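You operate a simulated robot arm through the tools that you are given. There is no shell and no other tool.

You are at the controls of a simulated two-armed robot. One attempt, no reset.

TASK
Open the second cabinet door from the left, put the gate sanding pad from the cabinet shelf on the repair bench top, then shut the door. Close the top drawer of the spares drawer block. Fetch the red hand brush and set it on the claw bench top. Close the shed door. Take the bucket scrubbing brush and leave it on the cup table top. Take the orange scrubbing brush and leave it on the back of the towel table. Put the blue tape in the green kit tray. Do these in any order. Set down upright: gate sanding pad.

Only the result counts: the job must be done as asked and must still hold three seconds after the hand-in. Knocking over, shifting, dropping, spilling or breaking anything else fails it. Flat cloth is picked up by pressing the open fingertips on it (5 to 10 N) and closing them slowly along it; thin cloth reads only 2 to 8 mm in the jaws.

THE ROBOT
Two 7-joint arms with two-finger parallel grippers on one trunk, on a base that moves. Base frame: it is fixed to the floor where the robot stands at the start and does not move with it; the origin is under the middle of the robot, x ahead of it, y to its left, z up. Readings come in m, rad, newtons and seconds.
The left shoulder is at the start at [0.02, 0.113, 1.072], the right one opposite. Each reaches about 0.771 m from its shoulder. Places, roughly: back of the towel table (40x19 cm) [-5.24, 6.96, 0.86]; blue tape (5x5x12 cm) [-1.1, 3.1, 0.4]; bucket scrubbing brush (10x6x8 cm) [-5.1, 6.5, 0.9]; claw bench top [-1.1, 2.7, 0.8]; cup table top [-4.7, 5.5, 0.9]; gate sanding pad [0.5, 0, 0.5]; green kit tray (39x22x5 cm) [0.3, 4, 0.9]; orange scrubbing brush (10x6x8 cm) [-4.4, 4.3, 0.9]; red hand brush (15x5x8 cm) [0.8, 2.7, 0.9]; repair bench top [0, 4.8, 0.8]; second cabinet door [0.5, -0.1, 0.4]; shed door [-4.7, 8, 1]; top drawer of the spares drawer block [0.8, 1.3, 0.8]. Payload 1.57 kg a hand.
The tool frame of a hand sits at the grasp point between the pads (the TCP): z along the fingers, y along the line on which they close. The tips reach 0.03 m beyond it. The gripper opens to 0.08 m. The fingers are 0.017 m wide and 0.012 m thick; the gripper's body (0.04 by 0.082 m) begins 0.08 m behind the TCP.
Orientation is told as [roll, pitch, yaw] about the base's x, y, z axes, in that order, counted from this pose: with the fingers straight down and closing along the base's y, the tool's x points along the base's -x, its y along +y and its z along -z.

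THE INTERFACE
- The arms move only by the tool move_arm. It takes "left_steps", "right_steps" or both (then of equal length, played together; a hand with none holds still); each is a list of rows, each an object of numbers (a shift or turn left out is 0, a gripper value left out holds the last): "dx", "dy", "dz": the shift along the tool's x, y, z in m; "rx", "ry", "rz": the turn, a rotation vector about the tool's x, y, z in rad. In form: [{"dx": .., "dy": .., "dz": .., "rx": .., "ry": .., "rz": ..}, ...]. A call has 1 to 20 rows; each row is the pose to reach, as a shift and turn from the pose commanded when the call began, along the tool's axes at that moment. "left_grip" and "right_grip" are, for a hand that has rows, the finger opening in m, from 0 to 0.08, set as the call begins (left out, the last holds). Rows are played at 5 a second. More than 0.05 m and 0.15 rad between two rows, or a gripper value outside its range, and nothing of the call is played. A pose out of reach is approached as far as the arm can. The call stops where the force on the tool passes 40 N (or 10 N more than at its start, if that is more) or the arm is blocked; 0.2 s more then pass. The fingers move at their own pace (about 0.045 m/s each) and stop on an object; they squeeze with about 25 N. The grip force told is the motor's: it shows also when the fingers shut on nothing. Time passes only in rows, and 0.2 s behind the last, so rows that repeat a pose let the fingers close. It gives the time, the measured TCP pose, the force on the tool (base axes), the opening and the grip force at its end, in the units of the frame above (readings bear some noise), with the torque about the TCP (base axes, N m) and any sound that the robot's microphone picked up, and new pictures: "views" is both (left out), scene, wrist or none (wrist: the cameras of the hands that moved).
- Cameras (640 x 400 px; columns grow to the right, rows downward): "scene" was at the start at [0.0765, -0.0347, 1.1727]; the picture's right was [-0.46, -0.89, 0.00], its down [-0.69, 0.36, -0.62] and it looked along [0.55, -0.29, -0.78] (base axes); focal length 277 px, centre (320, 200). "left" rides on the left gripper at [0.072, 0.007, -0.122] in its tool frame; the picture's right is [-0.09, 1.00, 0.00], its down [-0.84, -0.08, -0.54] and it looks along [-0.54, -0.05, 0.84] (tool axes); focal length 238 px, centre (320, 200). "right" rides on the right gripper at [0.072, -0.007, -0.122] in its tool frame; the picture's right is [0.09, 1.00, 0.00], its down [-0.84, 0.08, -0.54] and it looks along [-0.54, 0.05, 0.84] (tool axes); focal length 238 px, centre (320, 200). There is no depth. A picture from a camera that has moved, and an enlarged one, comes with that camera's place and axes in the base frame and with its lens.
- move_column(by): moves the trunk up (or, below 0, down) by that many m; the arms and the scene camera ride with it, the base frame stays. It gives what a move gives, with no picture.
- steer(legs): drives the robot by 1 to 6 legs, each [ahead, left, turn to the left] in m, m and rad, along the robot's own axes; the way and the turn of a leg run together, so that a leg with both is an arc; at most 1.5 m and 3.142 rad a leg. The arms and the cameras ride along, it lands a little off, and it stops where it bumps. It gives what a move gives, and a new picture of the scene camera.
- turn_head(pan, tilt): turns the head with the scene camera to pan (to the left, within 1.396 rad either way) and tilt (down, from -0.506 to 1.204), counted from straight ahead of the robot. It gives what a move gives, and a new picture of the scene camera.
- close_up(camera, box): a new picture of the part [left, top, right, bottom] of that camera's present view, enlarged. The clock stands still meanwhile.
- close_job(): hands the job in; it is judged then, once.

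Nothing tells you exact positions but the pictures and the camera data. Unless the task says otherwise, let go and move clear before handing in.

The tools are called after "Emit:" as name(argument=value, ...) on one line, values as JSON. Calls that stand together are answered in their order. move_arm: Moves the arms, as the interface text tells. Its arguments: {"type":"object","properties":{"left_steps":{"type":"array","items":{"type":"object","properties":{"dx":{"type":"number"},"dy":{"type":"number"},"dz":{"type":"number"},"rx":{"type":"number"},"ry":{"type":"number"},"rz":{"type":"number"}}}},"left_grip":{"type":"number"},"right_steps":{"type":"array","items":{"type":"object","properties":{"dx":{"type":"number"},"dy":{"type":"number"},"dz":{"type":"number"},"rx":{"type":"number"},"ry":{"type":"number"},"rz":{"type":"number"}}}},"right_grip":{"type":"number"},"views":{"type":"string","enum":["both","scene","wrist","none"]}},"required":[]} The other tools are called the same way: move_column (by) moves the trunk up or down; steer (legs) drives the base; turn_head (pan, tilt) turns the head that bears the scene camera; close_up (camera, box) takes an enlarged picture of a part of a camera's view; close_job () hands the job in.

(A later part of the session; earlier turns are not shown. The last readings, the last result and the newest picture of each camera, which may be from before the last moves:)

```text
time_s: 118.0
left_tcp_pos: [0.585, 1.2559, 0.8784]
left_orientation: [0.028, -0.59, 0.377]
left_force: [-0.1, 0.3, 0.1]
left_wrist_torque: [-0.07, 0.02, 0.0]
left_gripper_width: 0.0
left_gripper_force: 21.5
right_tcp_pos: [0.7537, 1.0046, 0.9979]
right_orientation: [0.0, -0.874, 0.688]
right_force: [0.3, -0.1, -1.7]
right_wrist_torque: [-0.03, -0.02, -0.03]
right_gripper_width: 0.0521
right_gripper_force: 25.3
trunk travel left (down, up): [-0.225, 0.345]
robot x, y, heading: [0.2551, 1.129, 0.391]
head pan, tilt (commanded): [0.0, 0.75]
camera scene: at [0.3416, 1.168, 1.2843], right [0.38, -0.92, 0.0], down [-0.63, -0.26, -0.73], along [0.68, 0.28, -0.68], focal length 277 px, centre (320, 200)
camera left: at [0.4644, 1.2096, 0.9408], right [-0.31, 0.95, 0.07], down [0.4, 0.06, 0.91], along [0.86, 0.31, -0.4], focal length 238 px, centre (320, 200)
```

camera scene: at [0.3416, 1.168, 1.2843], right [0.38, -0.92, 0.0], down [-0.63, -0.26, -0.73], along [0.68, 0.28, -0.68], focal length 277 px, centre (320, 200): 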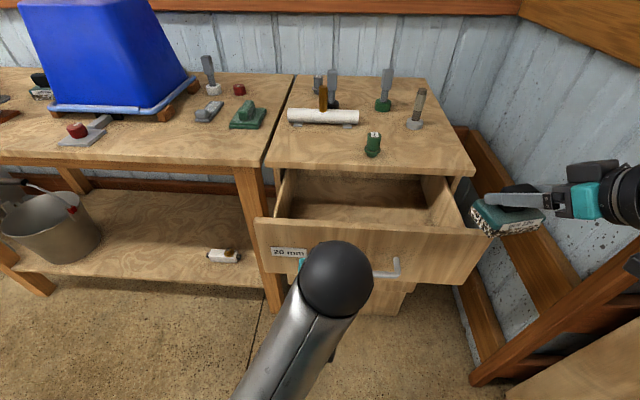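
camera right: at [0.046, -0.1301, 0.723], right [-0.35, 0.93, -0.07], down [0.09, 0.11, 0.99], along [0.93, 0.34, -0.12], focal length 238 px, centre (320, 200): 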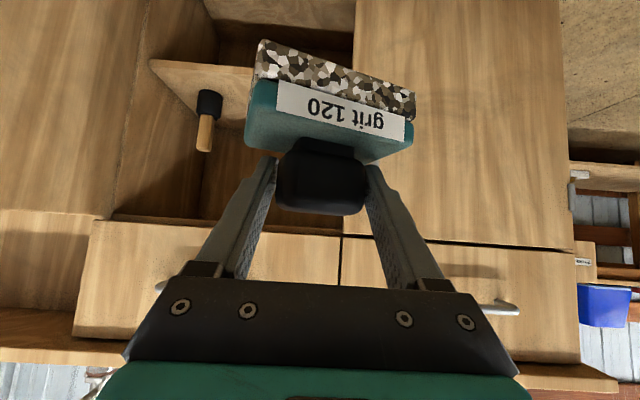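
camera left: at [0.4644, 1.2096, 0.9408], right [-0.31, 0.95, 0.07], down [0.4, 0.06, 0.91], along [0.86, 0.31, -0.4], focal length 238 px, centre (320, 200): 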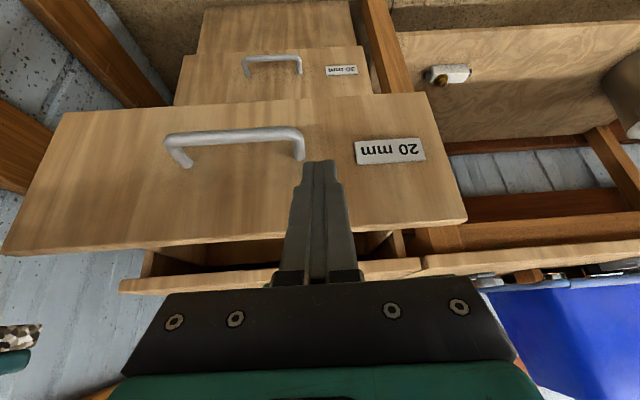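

The fingertips are just above the handle's left post. I shift 3.5 cm to the centre and push the drawer shut along its axis until it meets its stop.

Emit:
move_arm(left_steps=[{"dy": -0.035}, {"dx": -0.0208, "dy": -0.0361, "dz": 0.0139}, {"dx": -0.0415, "dy": -0.0371, "dz": 0.0278}, {"dx": -0.0623, "dy": -0.0382, "dz": 0.0417}, {"dx": -0.083, "dy": -0.0393, "dz": 0.0556}, {"dx": -0.1038, "dy": -0.0403, "dz": 0.0695}, {"dx": -0.1245, "dy": -0.0414, "dz": 0.0834}, {"dx": -0.1453, "dy": -0.0425, "dz": 0.0973}, {"dx": -0.166, "dy": -0.0435, "dz": 0.1112}, {"dx": -0.1868, "dy": -0.0446, "dz": 0.1251}, {"dx": -0.2076, "dy": -0.0457, "dz": 0.139}, {"dx": -0.2242, "dy": -0.0465, "dz": 0.1501}], views="both")

```text
time_s: 118.6
left_tcp_pos: [0.592, 1.2636, 0.8411]
left_orientation: [0.178, -0.556, 0.297]
left_force: [0.2, 0.1, -0.2]
left_wrist_torque: [0.03, 0.02, -0.03]
left_gripper_width: 0.0001
left_gripper_force: 21.6
right_tcp_pos: [0.7534, 1.0039, 0.9981]
right_orientation: [0.002, -0.874, 0.689]
right_force: [-0.1, -0.2, -1.2]
right_wrist_torque: [-0.01, 0.02, 0.0]
right_gripper_width: 0.0515
right_gripper_force: 24.5
trunk travel left (down, up): [-0.225, 0.345]
robot x, y, heading: [0.2584, 1.131, 0.387]
head pan, tilt (commanded): [0.0, 0.75]
stopped in row 2 (left hand): the arm was blocked; the commanded pose is now the measured one
camera scene: at [0.3415, 1.1676, 1.2843], right [0.38, -0.92, 0.0], down [-0.63, -0.26, -0.73], along [0.68, 0.28, -0.68], focal length 277 px, centre (320, 200)
camera left: at [0.4768, 1.2108, 0.9078], right [-0.3, 0.93, 0.2], down [0.47, -0.04, 0.88], along [0.83, 0.36, -0.43], focal length 238 px, centre (320, 200)
```

scene: 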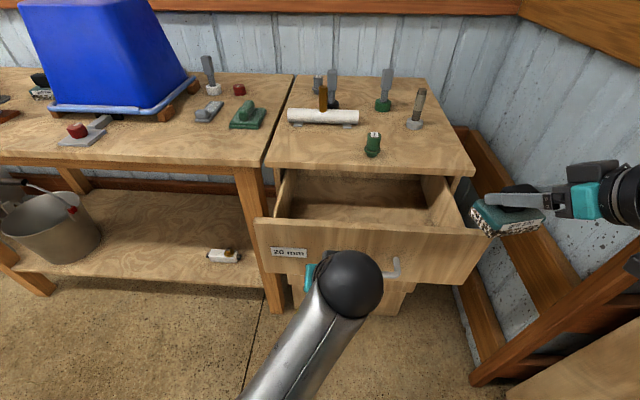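
left: 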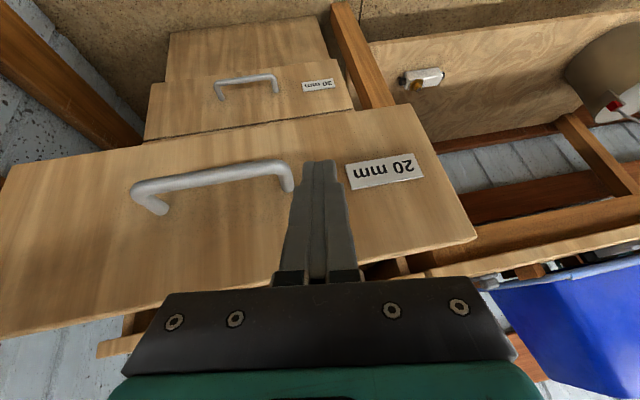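

The arm got blocked by its own folding, not by the drawer. I move the left hand a bit further left, in line with its shoulder, and push the drawer front there instead.

Emit:
move_arm(left_steps=[{"dx": -0.0097, "dy": 0.0295, "dz": -0.0119, "rx": 0.065, "ry": -0.008, "rz": -0.0375}, {"dx": -0.0195, "dy": 0.0589, "dz": -0.0238, "rx": 0.13, "ry": -0.016, "rz": -0.075}, {"dx": -0.0195, "dy": 0.0589, "dz": -0.0238, "rx": 0.13, "ry": -0.016, "rz": -0.075}], views="wrist")

```text
time_s: 119.4
left_tcp_pos: [0.5762, 1.3143, 0.8839]
left_orientation: [-0.003, -0.578, 0.385]
left_force: [1.0, 0.4, 0.3]
left_wrist_torque: [0.05, 0.01, 0.01]
left_gripper_width: 0.0
left_gripper_force: 21.2
right_tcp_pos: [0.754, 1.0038, 0.9994]
right_orientation: [0.001, -0.875, 0.687]
right_force: [0.9, 1.1, -0.5]
right_wrist_torque: [0.03, 0.04, -0.03]
right_gripper_width: 0.0517
right_gripper_force: 24.4
trunk travel left (down, up): [-0.225, 0.345]
robot x, y, heading: [0.2551, 1.1302, 0.39]
head pan, tilt (commanded): [0.0, 0.75]
camera left: at [0.4567, 1.27, 0.9456], right [-0.3, 0.95, 0.05], down [0.4, 0.08, 0.91], along [0.86, 0.29, -0.41], focal length 238 px, centre (320, 200)
```

left: 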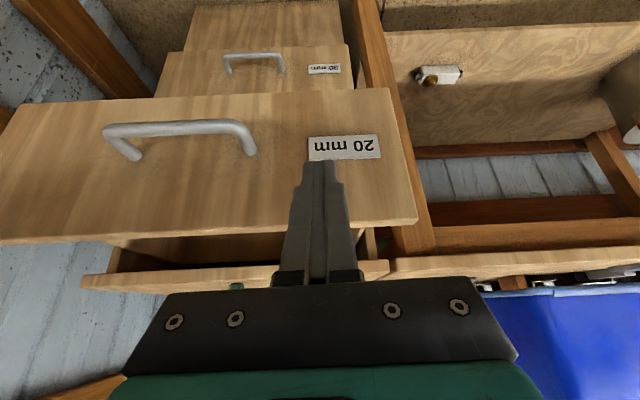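

Orientation is good and the fingertips point at the label area of the front panel. I push along the drawer axis.

Emit:
move_arm(left_steps=[{"dx": -0.0154, "dy": -0.0013, "dz": 0.022}, {"dx": -0.0363, "dy": -0.0025, "dz": 0.0357}, {"dx": -0.0572, "dy": -0.0038, "dz": 0.0493}, {"dx": -0.0782, "dy": -0.0051, "dz": 0.063}, {"dx": -0.0991, "dy": -0.0064, "dz": 0.0766}, {"dx": -0.12, "dy": -0.0076, "dz": 0.0902}, {"dx": -0.1409, "dy": -0.0089, "dz": 0.1039}, {"dx": -0.1618, "dy": -0.0102, "dz": 0.1175}, {"dx": -0.1827, "dy": -0.0114, "dz": 0.1312}, {"dx": -0.2036, "dy": -0.0127, "dz": 0.1448}, {"dx": -0.2245, "dy": -0.014, "dz": 0.1584}], views="both")

```text
time_s: 121.8
left_tcp_pos: [0.8214, 1.3991, 0.8697]
left_orientation: [0.0, -0.553, 0.383]
left_force: [-13.3, -4.7, 3.8]
left_wrist_torque: [0.0, 0.2, -0.02]
left_gripper_width: 0.0001
left_gripper_force: 21.2
right_tcp_pos: [0.7519, 1.0042, 0.9992]
right_orientation: [0.003, -0.875, 0.687]
right_force: [-0.6, -0.1, -1.0]
right_wrist_torque: [0.0, 0.01, 0.03]
right_gripper_width: 0.0512
right_gripper_force: 24.9
trunk travel left (down, up): [-0.225, 0.345]
robot x, y, heading: [0.2548, 1.1307, 0.391]
head pan, tilt (commanded): [0.0, 0.75]
stopped in row 11 (left hand): the force on the tool passed its limit at 64 N (the readings are from after the stop); the commanded pose is now the measured one
camera scene: at [0.3405, 1.1673, 1.2844], right [0.38, -0.92, 0.0], down [-0.63, -0.26, -0.73], along [0.68, 0.28, -0.68], focal length 277 px, centre (320, 200)
camera left: at [0.7019, 1.356, 0.9351], right [-0.3, 0.95, 0.05], down [0.43, 0.09, 0.9], along [0.85, 0.29, -0.43], focal length 238 px, centre (320, 200)
```

scene: 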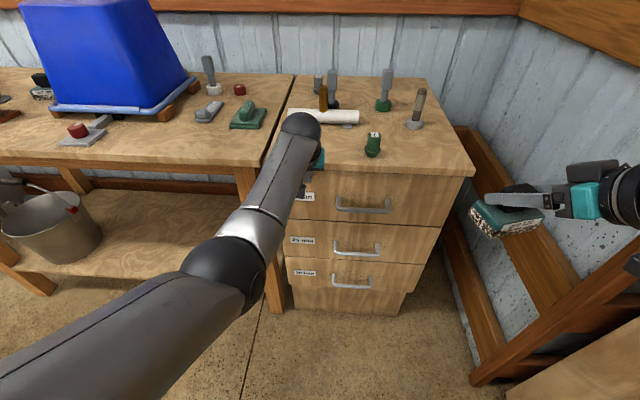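
left: 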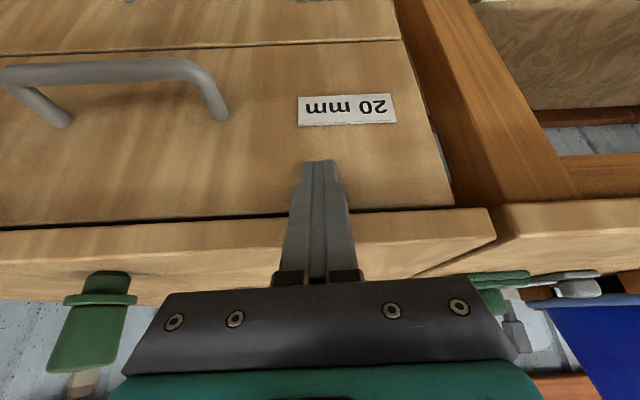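

The drawer went home and its front is flush with the others. I withdraw the left hand, then head for the red hand brush further along the wall.

Emit:
move_arm(left_steps=[{"dx": 0.0334, "dy": 0.002, "dz": -0.0218}, {"dx": 0.0668, "dy": 0.004, "dz": -0.0436}, {"dx": 0.1, "dy": 0.006, "dz": -0.0655}, {"dx": 0.1334, "dy": 0.008, "dz": -0.0873}, {"dx": 0.1668, "dy": 0.01, "dz": -0.109}], views="none")

Emit:
steer(legs=[[-0.35, 0.0, 0.0], [0.0, 0.8, 0.0]])

Emit:
turn_head(pan=0.4, tilt=0.3)

```text
time_s: 123.2
left_tcp_pos: [0.6548, 1.3739, 0.9157]
left_orientation: [0.064, -0.672, 0.375]
left_force: [-0.7, 0.8, -0.4]
left_wrist_torque: [0.0, -0.02, -0.01]
left_gripper_width: 0.0
left_gripper_force: 21.3
right_tcp_pos: [0.7538, 1.0051, 0.9988]
right_orientation: [0.003, -0.874, 0.687]
right_force: [-0.4, -0.8, -1.5]
right_wrist_torque: [0.01, 0.01, 0.01]
right_gripper_width: 0.0509
right_gripper_force: 25.6
trunk travel left (down, up): [-0.225, 0.345]
robot x, y, heading: [0.2552, 1.1337, 0.396]
head pan, tilt (commanded): [0.0, 0.75]
stopped in row 5 (left hand): the arm was blocked; the commanded pose is now the measured one
```

```text
time_s: 129.4
left_tcp_pos: [0.0101, 1.9885, 0.9147]
left_orientation: [0.065, -0.672, 0.387]
left_force: [-0.6, -0.8, -0.7]
left_wrist_torque: [0.01, -0.02, 0.0]
left_gripper_width: 0.0
left_gripper_force: 21.4
right_tcp_pos: [0.1143, 1.6226, 0.9995]
right_orientation: [0.002, -0.875, 0.702]
right_force: [0.2, 0.1, -1.5]
right_wrist_torque: [-0.03, -0.01, -0.02]
right_gripper_width: 0.0504
right_gripper_force: 25.1
trunk travel left (down, up): [-0.225, 0.345]
robot x, y, heading: [-0.3833, 1.7433, 0.41]
head pan, tilt (commanded): [0.0, 0.75]
camera scene: at [-0.2997, 1.7797, 1.2843], right [0.4, -0.92, 0.0], down [-0.63, -0.27, -0.73], along [0.67, 0.29, -0.68], focal length 277 px, centre (320, 200)
```

scene: 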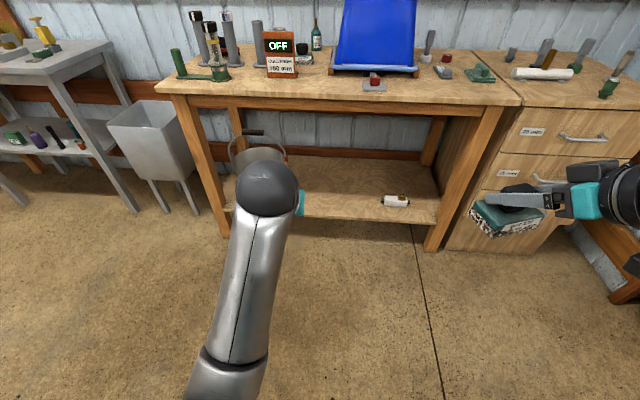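

```text
time_s: 130.3
left_tcp_pos: [0.0111, 1.9894, 0.9149]
left_orientation: [0.068, -0.672, 0.388]
left_force: [-0.3, -0.2, -1.0]
left_wrist_torque: [0.01, 0.02, 0.03]
left_gripper_width: 0.0
left_gripper_force: 21.5
right_tcp_pos: [0.1146, 1.6225, 0.9986]
right_orientation: [0.002, -0.875, 0.701]
right_force: [0.5, 0.5, -1.4]
right_wrist_torque: [-0.02, 0.01, -0.01]
right_gripper_width: 0.0501
right_gripper_force: 25.3
trunk travel left (down, up): [-0.225, 0.345]
robot x, y, heading: [-0.3832, 1.7435, 0.401]
head pan, tilt (commanded): [0.4, 0.3]
camera scene: at [-0.311, 1.8141, 1.3246], right [0.72, -0.69, 0.0], down [-0.21, -0.21, -0.95], along [0.66, 0.69, -0.3], focal length 277 px, centre (320, 200)
```

scene: 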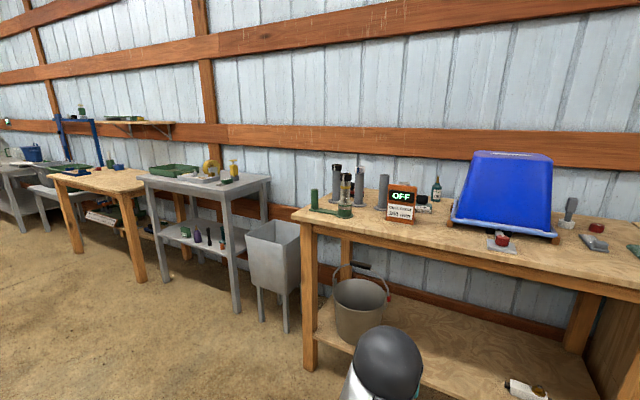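

I enlarge the bench ahead to find the red hand brush.

Emit:
close_up(camera="scene", box=[290, 140, 480, 260])

Emit:
close_up(camera="scene", box=[0, 90, 290, 270])

```text
3.33 times, centred on (385, 200) of scene
camera zoom: at [-0.311, 1.8141, 1.3246], right [0.72, -0.69, 0.0], down [-0.21, -0.21, -0.95], along [0.66, 0.69, -0.3], focal length 922 px, centre (103, 200)
```

zoom: 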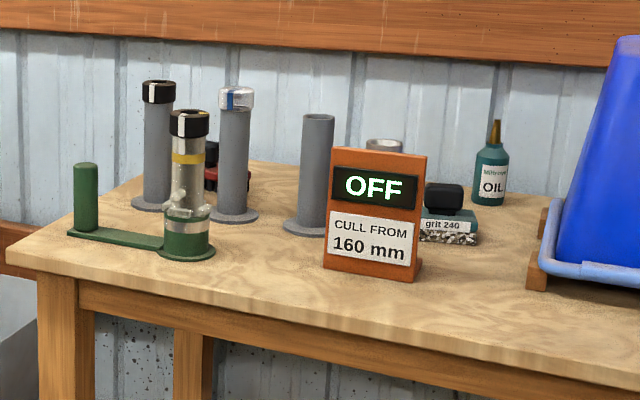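

```text
2.21 times, centred on (145, 180) of scene
camera zoom: at [-0.311, 1.8141, 1.3246], right [0.72, -0.69, 0.0], down [-0.21, -0.21, -0.95], along [0.66, 0.69, -0.3], focal length 610 px, centre (706, 244)
```

zoom: 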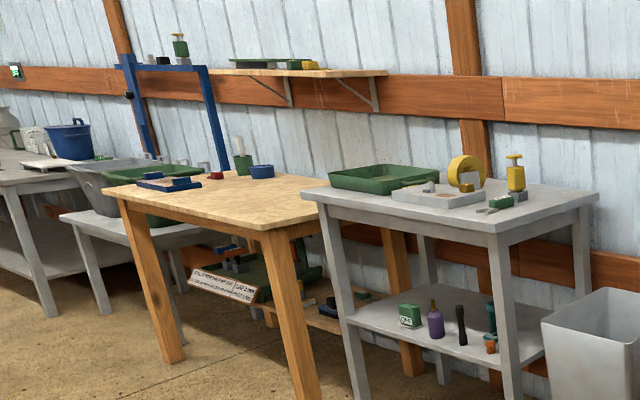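

The red brush lies behind the row of pipes near the bench's left end, roughly (0.86, 2.74). I drive closer to look at it from a better angle.

Emit:
steer(legs=[[0.3, 1.0, 0.0]])

Emit:
move_column(by=0.15)

Emit:
turn_head(pan=-0.3, tilt=0.5)

```text
time_s: 135.7
left_tcp_pos: [-0.1093, 3.0072, 0.9155]
left_orientation: [0.067, -0.672, 0.38]
left_force: [0.5, -0.1, 0.8]
left_wrist_torque: [-0.03, 0.0, 0.02]
left_gripper_width: 0.0
left_gripper_force: 21.3
right_tcp_pos: [-0.0079, 2.6407, 0.9992]
right_orientation: [0.001, -0.875, 0.696]
right_force: [0.3, -0.6, -1.6]
right_wrist_torque: [-0.01, -0.02, -0.02]
right_gripper_width: 0.0499
right_gripper_force: 25.0
trunk travel left (down, up): [-0.225, 0.345]
robot x, y, heading: [-0.5064, 2.7641, 0.401]
head pan, tilt (commanded): [0.4, 0.3]
camera scene: at [-0.4323, 2.8352, 1.3247], right [0.72, -0.7, 0.0], down [-0.21, -0.21, -0.96], along [0.67, 0.69, -0.3], focal length 277 px, centre (320, 200)
```

scene: 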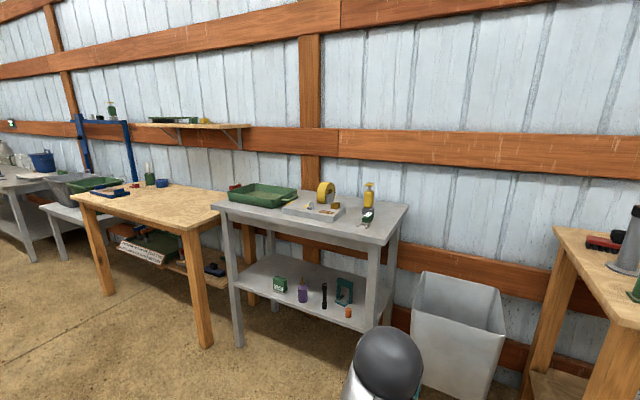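

```text
time_s: 137.4
left_tcp_pos: [-0.1099, 3.0074, 1.065]
left_orientation: [0.066, -0.671, 0.381]
left_force: [-0.5, 0.6, 0.1]
left_wrist_torque: [0.02, 0.02, 0.01]
left_gripper_width: 0.0002
left_gripper_force: 21.6
right_tcp_pos: [-0.0075, 2.6399, 1.1487]
right_orientation: [0.002, -0.873, 0.696]
right_force: [0.7, -0.2, -1.2]
right_wrist_torque: [0.02, 0.0, -0.04]
right_gripper_width: 0.0497
right_gripper_force: 25.3
trunk travel left (down, up): [-0.375, 0.195]
robot x, y, heading: [-0.5032, 2.7634, 0.4]
head pan, tilt (commanded): [0.4, 0.3]
```

```text
time_s: 138.5
left_tcp_pos: [-0.11, 3.0084, 1.0648]
left_orientation: [0.067, -0.671, 0.383]
left_force: [-0.3, -0.2, -0.1]
left_wrist_torque: [0.0, 0.0, -0.01]
left_gripper_width: 0.0
left_gripper_force: 21.4
right_tcp_pos: [-0.0073, 2.6407, 1.1492]
right_orientation: [0.001, -0.874, 0.697]
right_force: [-0.2, 0.8, -0.4]
right_wrist_torque: [-0.02, -0.02, 0.02]
right_gripper_width: 0.0498
right_gripper_force: 24.6
trunk travel left (down, up): [-0.375, 0.195]
robot x, y, heading: [-0.5073, 2.7633, 0.404]
head pan, tilt (commanded): [-0.3, 0.499]
camera scene: at [-0.4068, 2.7772, 1.4563], right [0.1, -0.99, 0.0], down [-0.48, -0.05, -0.88], along [0.87, 0.09, -0.48], focal length 277 px, centre (320, 200)
```

scene: 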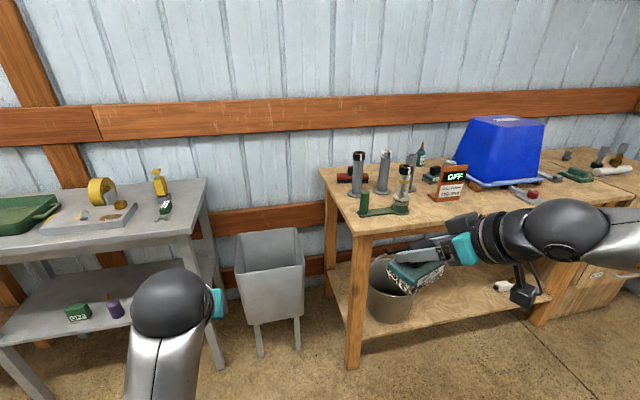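

Emit:
close_up(camera="scene", box=[310, 130, 470, 230])

```text
4.00 times, centred on (390, 180) of scene
camera zoom: at [-0.4068, 2.7772, 1.4563], right [0.1, -0.99, 0.0], down [-0.48, -0.05, -0.88], along [0.87, 0.09, -0.48], focal length 1106 px, centre (40, 280)
```

zoom: 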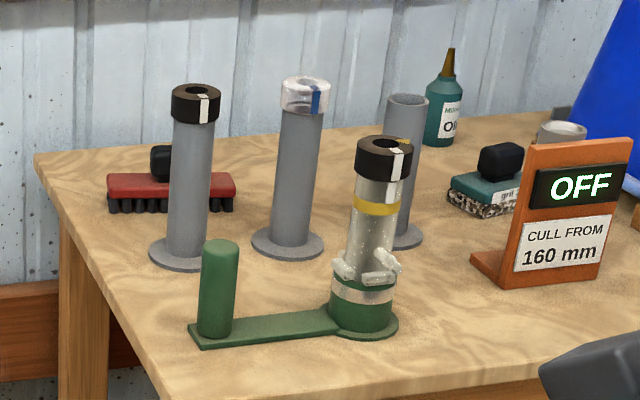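

The red brush stands behind the first pipe: black knob near (0.80, 2.755, 0.96), long side along y. I will reach it from the bench's left end, so I turn right and move to that corner.

Emit:
steer(legs=[[0.0, 0.0, -1.1], [0.3, 0.57, 0.0]])

Emit:
turn_head(pan=0.4, tilt=0.6)

```text
time_s: 144.8
left_tcp_pos: [0.4815, 2.7645, 1.0648]
left_orientation: [0.066, -0.673, -0.711]
left_force: [0.7, 0.1, -0.7]
left_wrist_torque: [0.05, 0.01, 0.01]
left_gripper_width: 0.0
left_gripper_force: 21.1
right_tcp_pos: [0.2022, 2.5044, 1.1502]
right_orientation: [0.002, -0.875, -0.396]
right_force: [0.7, 0.3, -1.9]
right_wrist_torque: [0.01, 0.01, 0.0]
right_gripper_width: 0.0495
right_gripper_force: 25.3
trunk travel left (down, up): [-0.375, 0.195]
robot x, y, heading: [0.0788, 3.0031, -0.693]
head pan, tilt (commanded): [-0.3, 0.499]
camera scene: at [0.1386, 2.9219, 1.4563], right [-0.84, -0.55, 0.0], down [-0.26, 0.4, -0.88], along [0.48, -0.74, -0.48], focal length 277 px, centre (320, 200)
```

scene: 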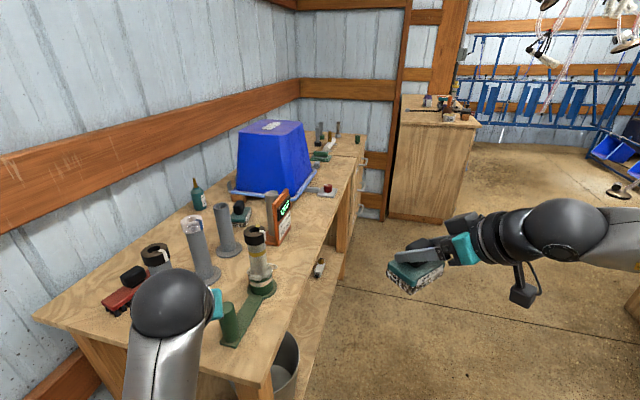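

```text
time_s: 145.8
left_tcp_pos: [0.4815, 2.7646, 1.064]
left_orientation: [0.069, -0.672, -0.711]
left_force: [0.0, -0.4, 0.0]
left_wrist_torque: [-0.02, -0.01, 0.01]
left_gripper_width: 0.0
left_gripper_force: 21.3
right_tcp_pos: [0.2008, 2.5055, 1.1491]
right_orientation: [0.001, -0.876, -0.396]
right_force: [-0.6, 0.3, -1.2]
right_wrist_torque: [0.01, 0.01, -0.02]
right_gripper_width: 0.0495
right_gripper_force: 25.2
trunk travel left (down, up): [-0.375, 0.195]
robot x, y, heading: [0.0829, 3.0027, -0.695]
head pan, tilt (commanded): [0.4, 0.6]
camera scene: at [0.173, 2.9723, 1.4472], right [-0.29, -0.96, 0.0], down [-0.54, 0.16, -0.83], along [0.79, -0.24, -0.56], focal length 277 px, centre (320, 200)
```

scene: 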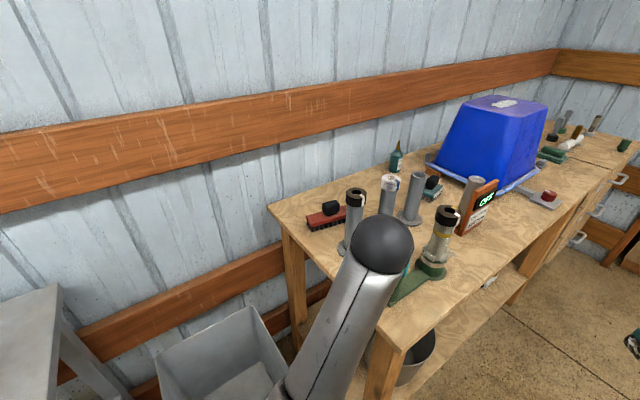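

Emit:
close_up(camera="scene", box=[260, 130, 480, 270])

Emit:
close_up(camera="left", box=[0, 0, 640, 400])

```text
2.86 times, centred on (370, 200) of scene
camera zoom: at [0.173, 2.9723, 1.4472], right [-0.29, -0.96, 0.0], down [-0.54, 0.16, -0.83], along [0.79, -0.24, -0.56], focal length 790 px, centre (177, 200)
```

zoom: 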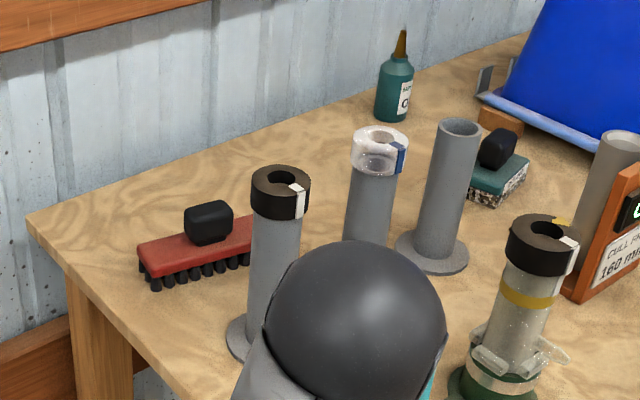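

```text
1.00 times, centred on (320, 200) of left (not enlarged: the box is as wide or as high as the picture)
camera zoom: at [0.3797, 2.8472, 1.1162], right [0.67, 0.73, 0.11], down [0.17, -0.3, 0.94], along [0.72, -0.61, -0.32], focal length 238 px, centre (320, 200)
```

zoom: 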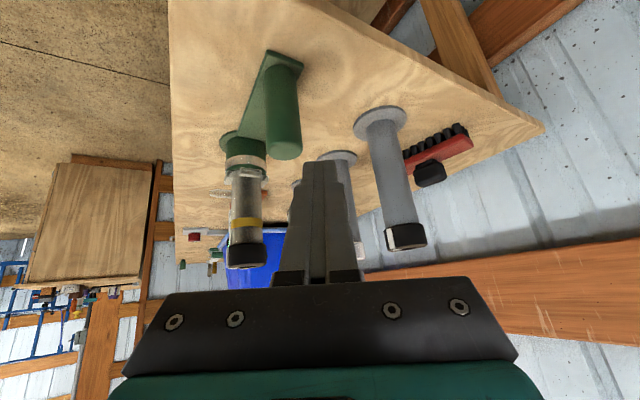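

The knob is fixed at about (0.806, 2.746, 0.96) from three views. I lift the left hand clear of the pipes, then turn a bit further right and move in closer at the bench's end.

Emit:
move_arm(left_steps=[{"dx": 0.007, "dy": 0.0146, "dz": -0.0377}, {"dx": 0.0144, "dy": 0.0292, "dz": -0.0754}, {"dx": 0.0215, "dy": 0.0437, "dz": -0.113}, {"dx": 0.0287, "dy": 0.0583, "dz": -0.1507}], left_grip=0.07, views="none")

Emit:
steer(legs=[[0.0, 0.0, -0.4], [0.0, 0.06, 0.0]])

```text
time_s: 146.7
left_tcp_pos: [0.4852, 2.8923, 1.1447]
left_orientation: [0.357, -0.704, -0.828]
left_force: [0.8, 0.0, 0.4]
left_wrist_torque: [0.03, -0.04, 0.01]
left_gripper_width: 0.0702
left_gripper_force: 0.3
left hand out of reach, approached as far as the arm can: row 3, 4
right_tcp_pos: [0.2017, 2.5045, 1.1482]
right_orientation: [0.005, -0.874, -0.399]
right_force: [0.1, 0.3, -2.2]
right_wrist_torque: [0.0, 0.0, 0.0]
right_gripper_width: 0.0499
right_gripper_force: 24.8
trunk travel left (down, up): [-0.375, 0.195]
robot x, y, heading: [0.081, 3.003, -0.69]
head pan, tilt (commanded): [0.4, 0.6]
stopped in row 4 (left hand): the arm was blocked; the commanded pose is now the measured one
```

```text
time_s: 148.9
left_tcp_pos: [0.4638, 2.7742, 1.1459]
left_orientation: [0.356, -0.704, -1.223]
left_force: [0.2, 0.1, 1.0]
left_wrist_torque: [-0.02, 0.02, -0.03]
left_gripper_width: 0.07
left_gripper_force: 0.1
right_tcp_pos: [0.0537, 2.5244, 1.1491]
right_orientation: [0.002, -0.875, -0.79]
right_force: [0.6, -0.2, -1.7]
right_wrist_torque: [0.04, 0.03, -0.02]
right_gripper_width: 0.0498
right_gripper_force: 25.3
trunk travel left (down, up): [-0.375, 0.195]
robot x, y, heading: [0.1335, 3.0326, -1.086]
head pan, tilt (commanded): [0.4, 0.6]
camera scene: at [0.2071, 2.9675, 1.4472], right [-0.63, -0.77, 0.0], down [-0.44, 0.36, -0.82], along [0.64, -0.52, -0.57], focal length 277 px, centre (320, 200)
```

scene: 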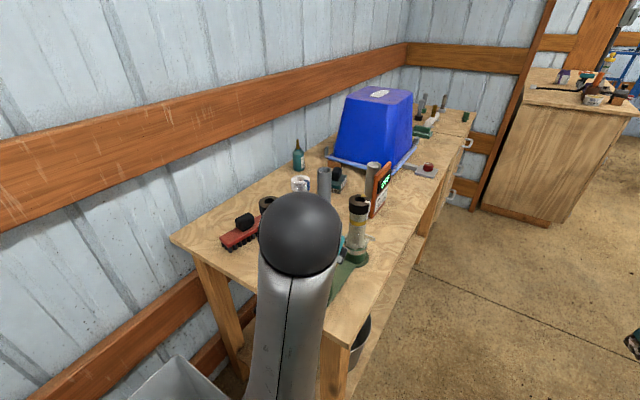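

The hand is above the bench corner but its wrist is folded. I stretch it out over the bench's left end toward a point short of the brush, straightening the roll.

Emit:
move_arm(left_steps=[{"dx": 0.0041, "dy": 0.0407, "dz": 0.0146, "rx": 0.0487, "ry": -0.0254, "rz": -0.0121}, {"dx": 0.0083, "dy": 0.0813, "dz": 0.0291, "rx": 0.0974, "ry": -0.0509, "rz": -0.0243}, {"dx": 0.0124, "dy": 0.122, "dz": 0.0437, "rx": 0.1461, "ry": -0.0763, "rz": -0.0364}, {"dx": 0.0166, "dy": 0.1627, "dz": 0.0583, "rx": 0.1949, "ry": -0.1017, "rz": -0.0486}, {"dx": 0.0207, "dy": 0.2034, "dz": 0.0729, "rx": 0.2436, "ry": -0.1271, "rz": -0.0607}, {"dx": 0.0249, "dy": 0.244, "dz": 0.0874, "rx": 0.2923, "ry": -0.1526, "rz": -0.0729}, {"dx": 0.029, "dy": 0.2847, "dz": 0.102, "rx": 0.341, "ry": -0.178, "rz": -0.085}], views="both")

```text
time_s: 150.5
left_tcp_pos: [0.7414, 2.8996, 1.1291]
left_orientation: [-0.042, -0.897, -1.144]
left_force: [0.2, -0.2, -0.9]
left_wrist_torque: [0.0, 0.01, -0.03]
left_gripper_width: 0.0697
left_gripper_force: 0.1
right_tcp_pos: [0.0527, 2.5254, 1.1498]
right_orientation: [0.002, -0.874, -0.791]
right_force: [-0.3, 0.3, -1.4]
right_wrist_torque: [-0.01, 0.01, -0.02]
right_gripper_width: 0.0494
right_gripper_force: 24.6
trunk travel left (down, up): [-0.375, 0.195]
robot x, y, heading: [0.1318, 3.0276, -1.087]
head pan, tilt (commanded): [0.4, 0.6]
camera scene: at [0.2068, 2.9674, 1.4472], right [-0.63, -0.77, 0.0], down [-0.44, 0.36, -0.82], along [0.64, -0.52, -0.57], focal length 277 px, centre (320, 200)
camera left: at [0.6949, 3.0298, 1.1488], right [0.94, 0.33, 0.04], down [-0.01, -0.11, 0.99], along [0.33, -0.94, -0.1], focal length 238 px, centre (320, 200)
```

scene: 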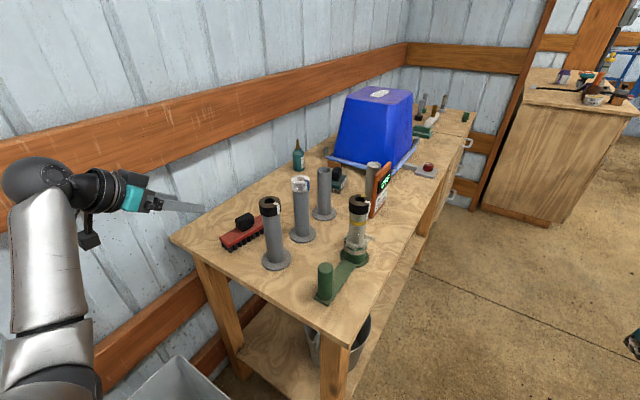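
left: 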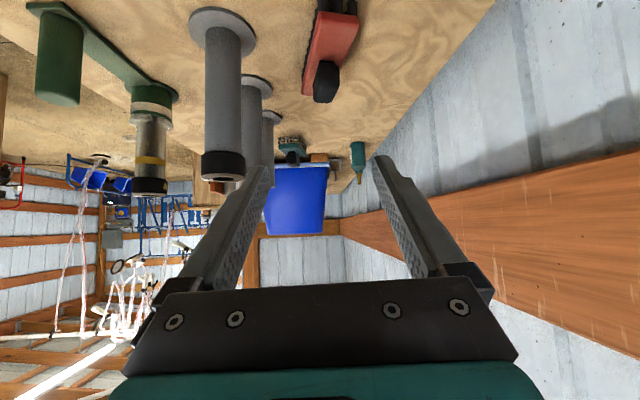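

The hand came out cleanly and its camera sees the brush; the knob is confirmed at (0.808, 2.748). I move to a pre-grasp, turning the hand to line up with the brush's long axis.

Emit:
move_arm(left_steps=[{"dx": 0.0059, "dy": 0.0053, "dz": 0.0333, "rx": 0.0395, "ry": 0.0017, "rz": 0.0399}, {"dx": 0.0118, "dy": 0.0107, "dz": 0.0667, "rx": 0.079, "ry": 0.0033, "rz": 0.0798}, {"dx": 0.0176, "dy": 0.016, "dz": 0.1, "rx": 0.1185, "ry": 0.005, "rz": 0.1197}, {"dx": 0.0235, "dy": 0.0213, "dz": 0.1333, "rx": 0.158, "ry": 0.0067, "rz": 0.1596}], views="both")

```text
time_s: 151.5
left_tcp_pos: [0.7926, 2.8244, 1.0273]
left_orientation: [0.0, -0.89, -1.401]
left_force: [-0.1, -0.1, 0.5]
left_wrist_torque: [0.02, -0.01, -0.01]
left_gripper_width: 0.0698
left_gripper_force: 0.0
right_tcp_pos: [0.0528, 2.5252, 1.1484]
right_orientation: [0.001, -0.874, -0.792]
right_force: [-0.4, -1.1, -0.8]
right_wrist_torque: [-0.02, 0.01, 0.01]
right_gripper_width: 0.0496
right_gripper_force: 25.1
trunk travel left (down, up): [-0.375, 0.195]
robot x, y, heading: [0.1354, 3.0322, -1.087]
head pan, tilt (commanded): [0.4, 0.6]
camera scene: at [0.2063, 2.9664, 1.4471], right [-0.63, -0.77, 0.0], down [-0.44, 0.36, -0.82], along [0.64, -0.52, -0.57], focal length 277 px, centre (320, 200)
camera left: at [0.7754, 2.9611, 1.0492], right [0.99, 0.11, 0.07], down [-0.06, -0.12, 0.99], along [0.12, -0.99, -0.11], focal length 238 px, centre (320, 200)
```

scene: 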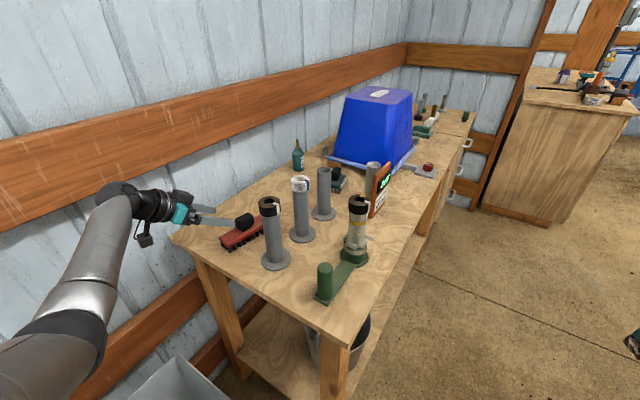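
left: 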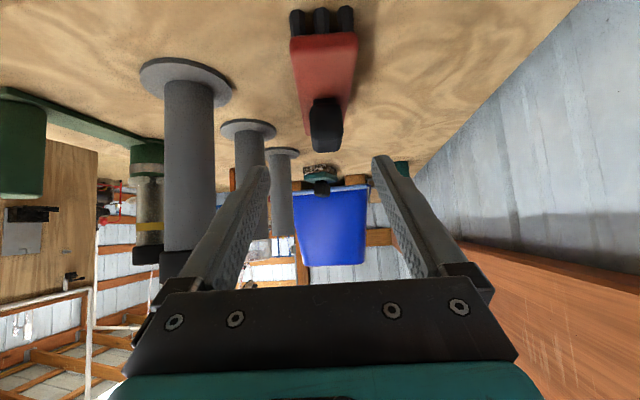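

The brush is lined up between the fingers. I advance along the finger direction onto the knob.

Emit:
move_arm(left_steps=[{"dx": -0.0023, "dy": 0.0014, "dz": 0.0321}, {"dx": -0.0046, "dy": 0.0027, "dz": 0.0643}, {"dx": -0.0069, "dy": 0.0041, "dz": 0.0964}], views="both")

```text
time_s: 152.3
left_tcp_pos: [0.8096, 2.7448, 0.9723]
left_orientation: [0.002, -0.889, -1.404]
left_force: [-0.7, -0.7, -0.6]
left_wrist_torque: [0.0, -0.02, 0.0]
left_gripper_width: 0.0703
left_gripper_force: 0.0
right_tcp_pos: [0.0523, 2.5231, 1.1495]
right_orientation: [0.004, -0.874, -0.793]
right_force: [0.0, -0.3, -0.9]
right_wrist_torque: [-0.02, -0.01, 0.03]
right_gripper_width: 0.0497
right_gripper_force: 25.2
trunk travel left (down, up): [-0.375, 0.195]
robot x, y, heading: [0.1314, 3.0333, -1.087]
head pan, tilt (commanded): [0.4, 0.6]
camera scene: at [0.2061, 2.9657, 1.4471], right [-0.63, -0.77, 0.0], down [-0.44, 0.36, -0.82], along [0.64, -0.52, -0.57], focal length 277 px, centre (320, 200)
camera left: at [0.7919, 2.8818, 0.9932], right [0.99, 0.11, 0.07], down [-0.06, -0.12, 0.99], along [0.12, -0.99, -0.11], focal length 238 px, centre (320, 200)
```

scene: 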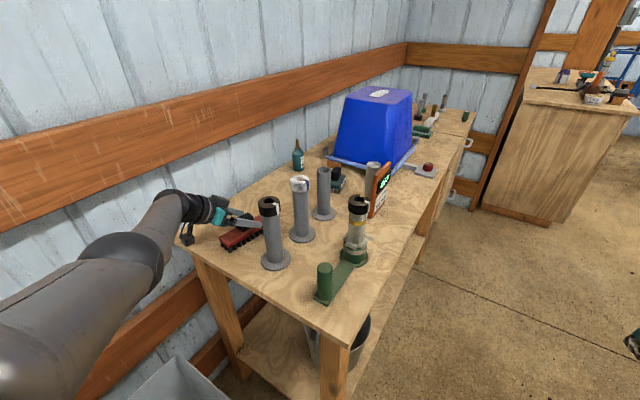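
left: 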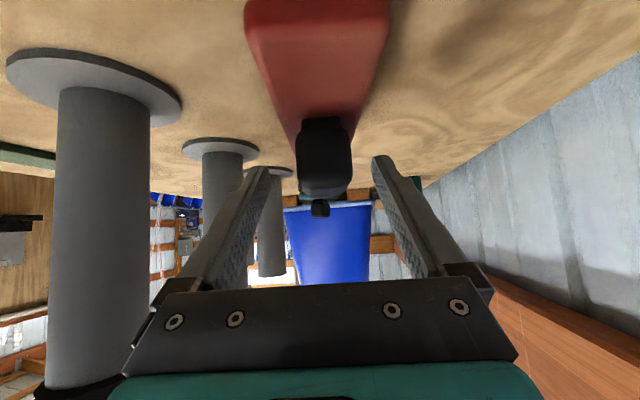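

The knob top is at TCP height; I lower 9 mm more and close the gripper.

Emit:
move_arm(left_steps=[{"dx": 0.007, "dz": 0.0057}, {"dx": 0.007, "dz": 0.0057}], views="none")

Emit:
move_arm(left_steps=[{"dx": 0.0}, {"dx": 0.0}, {"dx": 0.0}, {"dx": 0.0}, {"dx": 0.0}], left_grip=0.0, views="wrist")

```text
time_s: 152.9
left_tcp_pos: [0.8068, 2.7462, 0.9627]
left_orientation: [0.0, -0.889, -1.401]
left_force: [-0.2, 0.1, 0.0]
left_wrist_torque: [0.01, 0.0, 0.0]
left_gripper_width: 0.0703
left_gripper_force: 0.1
right_tcp_pos: [0.0517, 2.5261, 1.1488]
right_orientation: [0.001, -0.873, -0.792]
right_force: [0.0, -0.5, -1.3]
right_wrist_torque: [0.02, 0.01, -0.02]
right_gripper_width: 0.0498
right_gripper_force: 24.6
trunk travel left (down, up): [-0.375, 0.195]
robot x, y, heading: [0.1386, 3.034, -1.094]
head pan, tilt (commanded): [0.4, 0.6]
```

```text
time_s: 154.1
left_tcp_pos: [0.8065, 2.7456, 0.9636]
left_orientation: [-0.003, -0.89, -1.399]
left_force: [1.4, 0.7, 0.1]
left_wrist_torque: [-0.09, 0.0, 0.03]
left_gripper_width: 0.0297
left_gripper_force: 25.0
right_tcp_pos: [0.0521, 2.5252, 1.1496]
right_orientation: [0.001, -0.874, -0.79]
right_force: [0.3, 0.1, -1.2]
right_wrist_torque: [-0.03, 0.01, -0.02]
right_gripper_width: 0.0497
right_gripper_force: 24.6
trunk travel left (down, up): [-0.375, 0.195]
robot x, y, heading: [0.1356, 3.0303, -1.085]
head pan, tilt (commanded): [0.4, 0.6]
camera left: at [0.7897, 2.8829, 0.9843], right [0.99, 0.11, 0.07], down [-0.06, -0.12, 0.99], along [0.12, -0.99, -0.11], focal length 238 px, centre (320, 200)
```

left: 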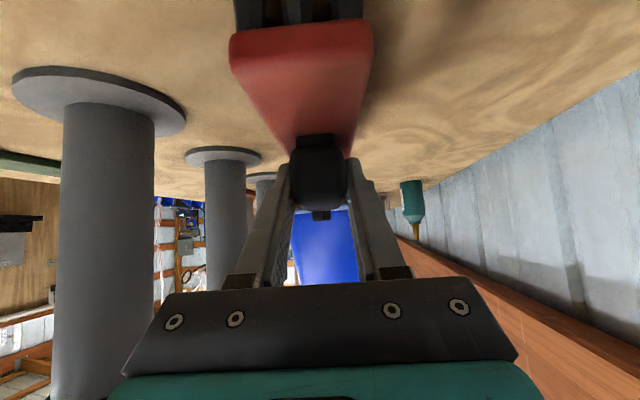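

The knob is gripped (30 mm). I lift the brush straight up.

Emit:
move_arm(left_steps=[{"dx": -0.0259, "dz": -0.021}, {"dx": -0.0518, "dz": -0.0419}, {"dx": -0.0777, "dz": -0.0629}, {"dx": -0.1088, "dz": -0.088}], views="both")

```text
time_s: 155.1
left_tcp_pos: [0.8107, 2.7475, 1.1034]
left_orientation: [-0.001, -0.888, -1.397]
left_force: [-1.0, 0.4, -2.6]
left_wrist_torque: [0.01, -0.02, 0.0]
left_gripper_width: 0.0295
left_gripper_force: 24.8
right_tcp_pos: [0.0527, 2.5248, 1.149]
right_orientation: [0.0, -0.875, -0.791]
right_force: [0.8, 0.2, -1.8]
right_wrist_torque: [0.03, 0.0, 0.04]
right_gripper_width: 0.0494
right_gripper_force: 24.6
trunk travel left (down, up): [-0.375, 0.195]
robot x, y, heading: [0.1325, 3.0346, -1.092]
head pan, tilt (commanded): [0.4, 0.6]
camera scene: at [0.206, 2.9669, 1.4472], right [-0.63, -0.77, 0.0], down [-0.44, 0.36, -0.83], along [0.64, -0.52, -0.56], focal length 277 px, centre (320, 200)
camera left: at [0.7925, 2.884, 1.1242], right [0.99, 0.11, 0.07], down [-0.06, -0.12, 0.99], along [0.12, -0.99, -0.11], focal length 238 px, centre (320, 200)
```

scene: 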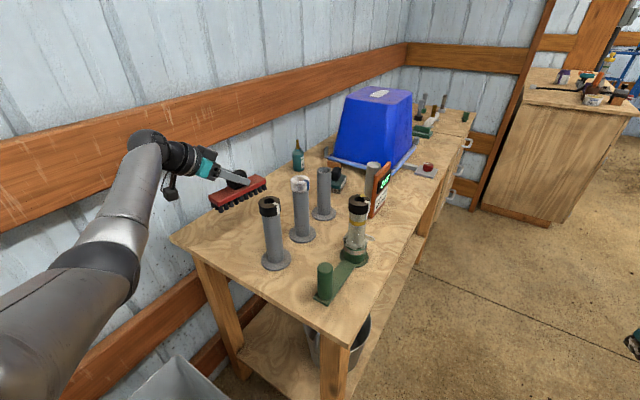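
left: 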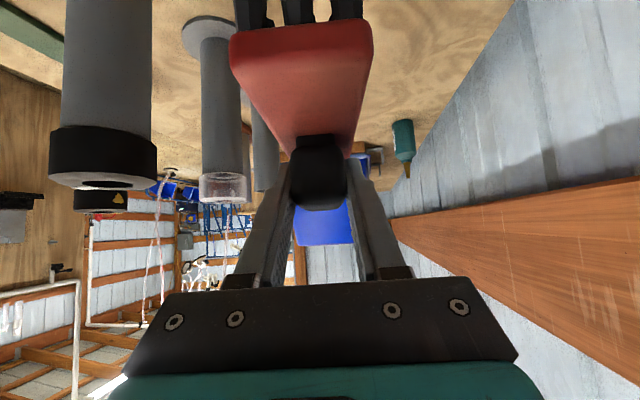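

The brush is up. I raise the trunk another 10 cm so it clears the pipes, then drive straight away from the bench.

Emit:
move_column(by=0.1)

Emit:
steer(legs=[[-0.05, 0.03, 0.0], [-0.185, -0.354, 0.0]])

```text
time_s: 156.4
left_tcp_pos: [0.8107, 2.7465, 1.202]
left_orientation: [-0.004, -0.889, -1.397]
left_force: [0.0, 0.1, -1.9]
left_wrist_torque: [0.0, 0.01, 0.05]
left_gripper_width: 0.0299
left_gripper_force: 25.2
right_tcp_pos: [0.053, 2.5242, 1.2488]
right_orientation: [0.001, -0.875, -0.793]
right_force: [0.2, 0.3, -0.8]
right_wrist_torque: [-0.01, 0.02, 0.03]
right_gripper_width: 0.0497
right_gripper_force: 24.5
trunk travel left (down, up): [-0.475, 0.095]
robot x, y, heading: [0.1354, 3.0358, -1.091]
head pan, tilt (commanded): [0.4, 0.6]
```

```text
time_s: 159.5
left_tcp_pos: [0.4107, 2.7984, 1.2019]
left_orientation: [-0.002, -0.888, -1.405]
left_force: [0.1, 0.6, -1.5]
left_wrist_torque: [-0.01, -0.02, -0.02]
left_gripper_width: 0.0299
left_gripper_force: 24.7
right_tcp_pos: [-0.3494, 2.5805, 1.2487]
right_orientation: [0.004, -0.875, -0.797]
right_force: [0.4, -0.4, -1.0]
right_wrist_torque: [0.03, -0.03, 0.03]
right_gripper_width: 0.0497
right_gripper_force: 25.0
trunk travel left (down, up): [-0.475, 0.095]
robot x, y, heading: [-0.2633, 3.0901, -1.092]
head pan, tilt (commanded): [0.4, 0.6]
camera scene: at [-0.1925, 3.022, 1.5472], right [-0.64, -0.77, 0.0], down [-0.43, 0.36, -0.83], along [0.64, -0.53, -0.56], focal length 277 px, centre (320, 200)
```

scene: 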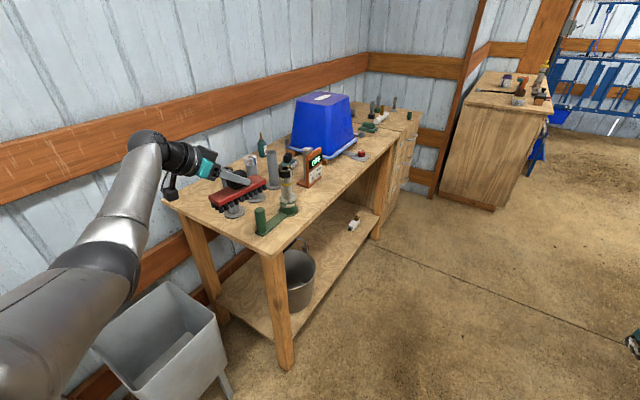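

Clear of the bench. The claw bench is behind me on the other side of the aisle; I look that way before turning.

Emit:
turn_head(pan=-1.39, tilt=0.5)

```text
time_s: 161.2
left_tcp_pos: [0.4104, 2.7982, 1.2019]
left_orientation: [0.0, -0.889, -1.405]
left_force: [0.4, -0.1, -2.0]
left_wrist_torque: [-0.01, 0.02, 0.0]
left_gripper_width: 0.0298
left_gripper_force: 25.3
right_tcp_pos: [-0.3475, 2.5809, 1.249]
right_orientation: [0.002, -0.873, -0.798]
right_force: [0.0, -0.4, -1.6]
right_wrist_torque: [0.0, 0.0, 0.01]
right_gripper_width: 0.0495
right_gripper_force: 25.1
trunk travel left (down, up): [-0.475, 0.095]
robot x, y, heading: [-0.263, 3.0867, -1.091]
head pan, tilt (commanded): [-1.389, 0.499]
camera scene: at [-0.3317, 3.0226, 1.5563], right [-0.61, 0.79, 0.0], down [0.38, 0.29, -0.88], along [-0.69, -0.54, -0.48], focal length 277 px, centre (320, 200)
```

scene: 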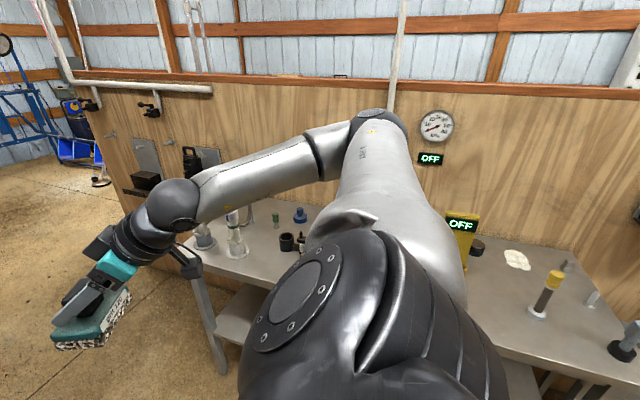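

The claw bench is a grey steel table along the plywood wall, front edge near x≈-0.9 to -1.0. There is room to turn; I turn right to face it.

Emit:
steer(legs=[[0.0, 0.0, -1.81]])

Emit:
turn_head(pan=0.1, tilt=0.6)

```text
time_s: 165.9
left_tcp_pos: [-0.6827, 2.4852, 1.2035]
left_orientation: [-0.001, -0.891, 3.104]
left_force: [-0.7, -0.4, -1.9]
left_wrist_torque: [-0.04, 0.0, 0.02]
left_gripper_width: 0.0297
left_gripper_force: 24.7
right_tcp_pos: [-0.7424, 3.2727, 1.2467]
right_orientation: [0.002, -0.874, -2.572]
right_force: [0.3, 0.7, -0.8]
right_wrist_torque: [0.01, 0.0, 0.0]
right_gripper_width: 0.05
right_gripper_force: 25.3
trunk travel left (down, up): [-0.475, 0.095]
robot x, y, heading: [-0.2678, 3.0856, -2.866]
head pan, tilt (commanded): [-1.389, 0.499]
camera scene: at [-0.3147, 3.1664, 1.5563], right [0.9, 0.44, 0.0], down [0.21, -0.43, -0.88], along [-0.39, 0.79, -0.48], focal length 277 px, centre (320, 200)
```

scene: 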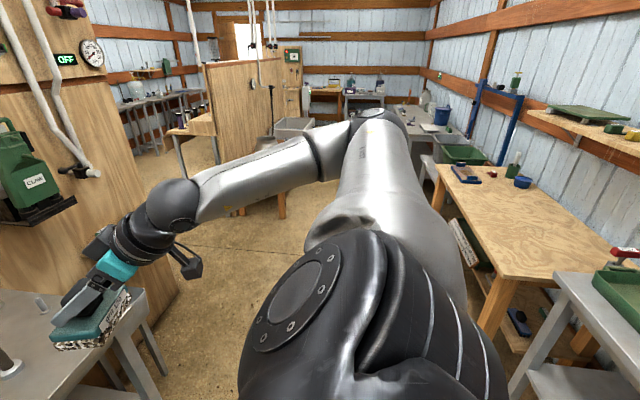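

```text
time_s: 167.5
left_tcp_pos: [-0.6831, 2.4843, 1.2027]
left_orientation: [0.0, -0.89, 3.104]
left_force: [-0.3, -0.3, -2.2]
left_wrist_torque: [0.02, -0.03, -0.01]
left_gripper_width: 0.0297
left_gripper_force: 25.0
right_tcp_pos: [-0.7439, 3.2715, 1.2488]
right_orientation: [0.003, -0.874, -2.574]
right_force: [-0.8, 0.0, -0.9]
right_wrist_torque: [-0.02, 0.01, 0.02]
right_gripper_width: 0.0497
right_gripper_force: 24.9
trunk travel left (down, up): [-0.475, 0.095]
robot x, y, heading: [-0.2636, 3.0833, -2.872]
head pan, tilt (commanded): [0.099, 0.6]
camera scene: at [-0.3569, 3.0524, 1.5472], right [-0.36, 0.93, 0.0], down [0.53, 0.21, -0.82], along [-0.77, -0.3, -0.57], focal length 277 px, centre (320, 200)
```

scene: 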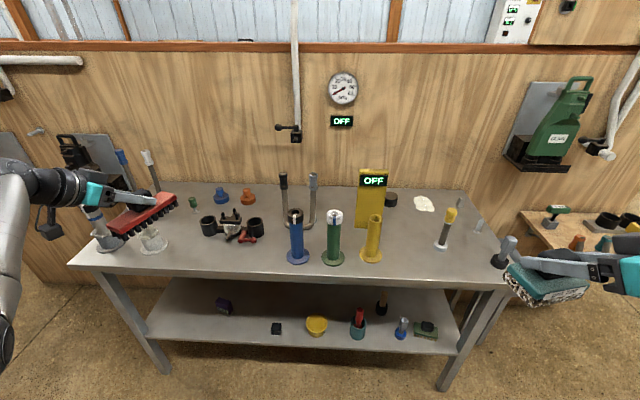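

I see the whole claw bench: items on top with free areas, and a lower shelf with several small objects. I enlarge both levels.

Emit:
close_up(camera="scene", box=[60, 150, 520, 290])

Emit:
close_up(camera="scene", box=[200, 270, 460, 370])

```text
1.39 times, centred on (290, 220) of scene
camera zoom: at [-0.3569, 3.0524, 1.5472], right [-0.36, 0.93, 0.0], down [0.53, 0.21, -0.82], along [-0.77, -0.3, -0.57], focal length 385 px, centre (362, 172)
```

zoom: 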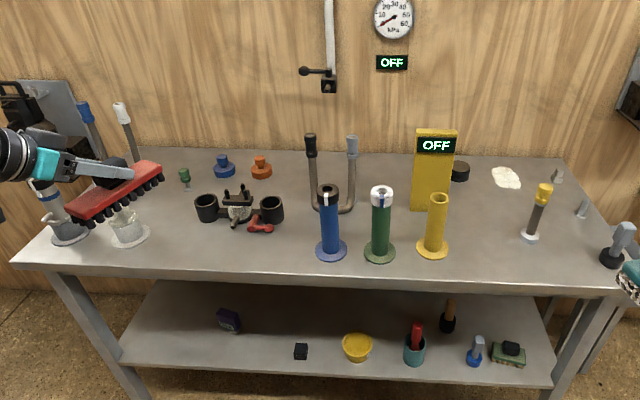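

```text
2.46 times, centred on (330, 320) of scene
camera zoom: at [-0.3569, 3.0524, 1.5472], right [-0.36, 0.93, 0.0], down [0.53, 0.21, -0.82], along [-0.77, -0.3, -0.57], focal length 681 px, centre (295, -95)
```

zoom: 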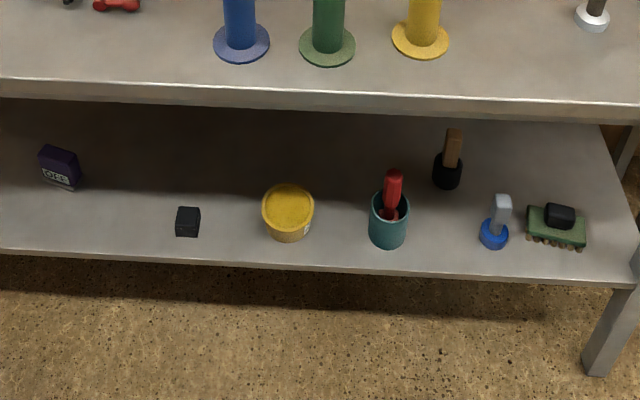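

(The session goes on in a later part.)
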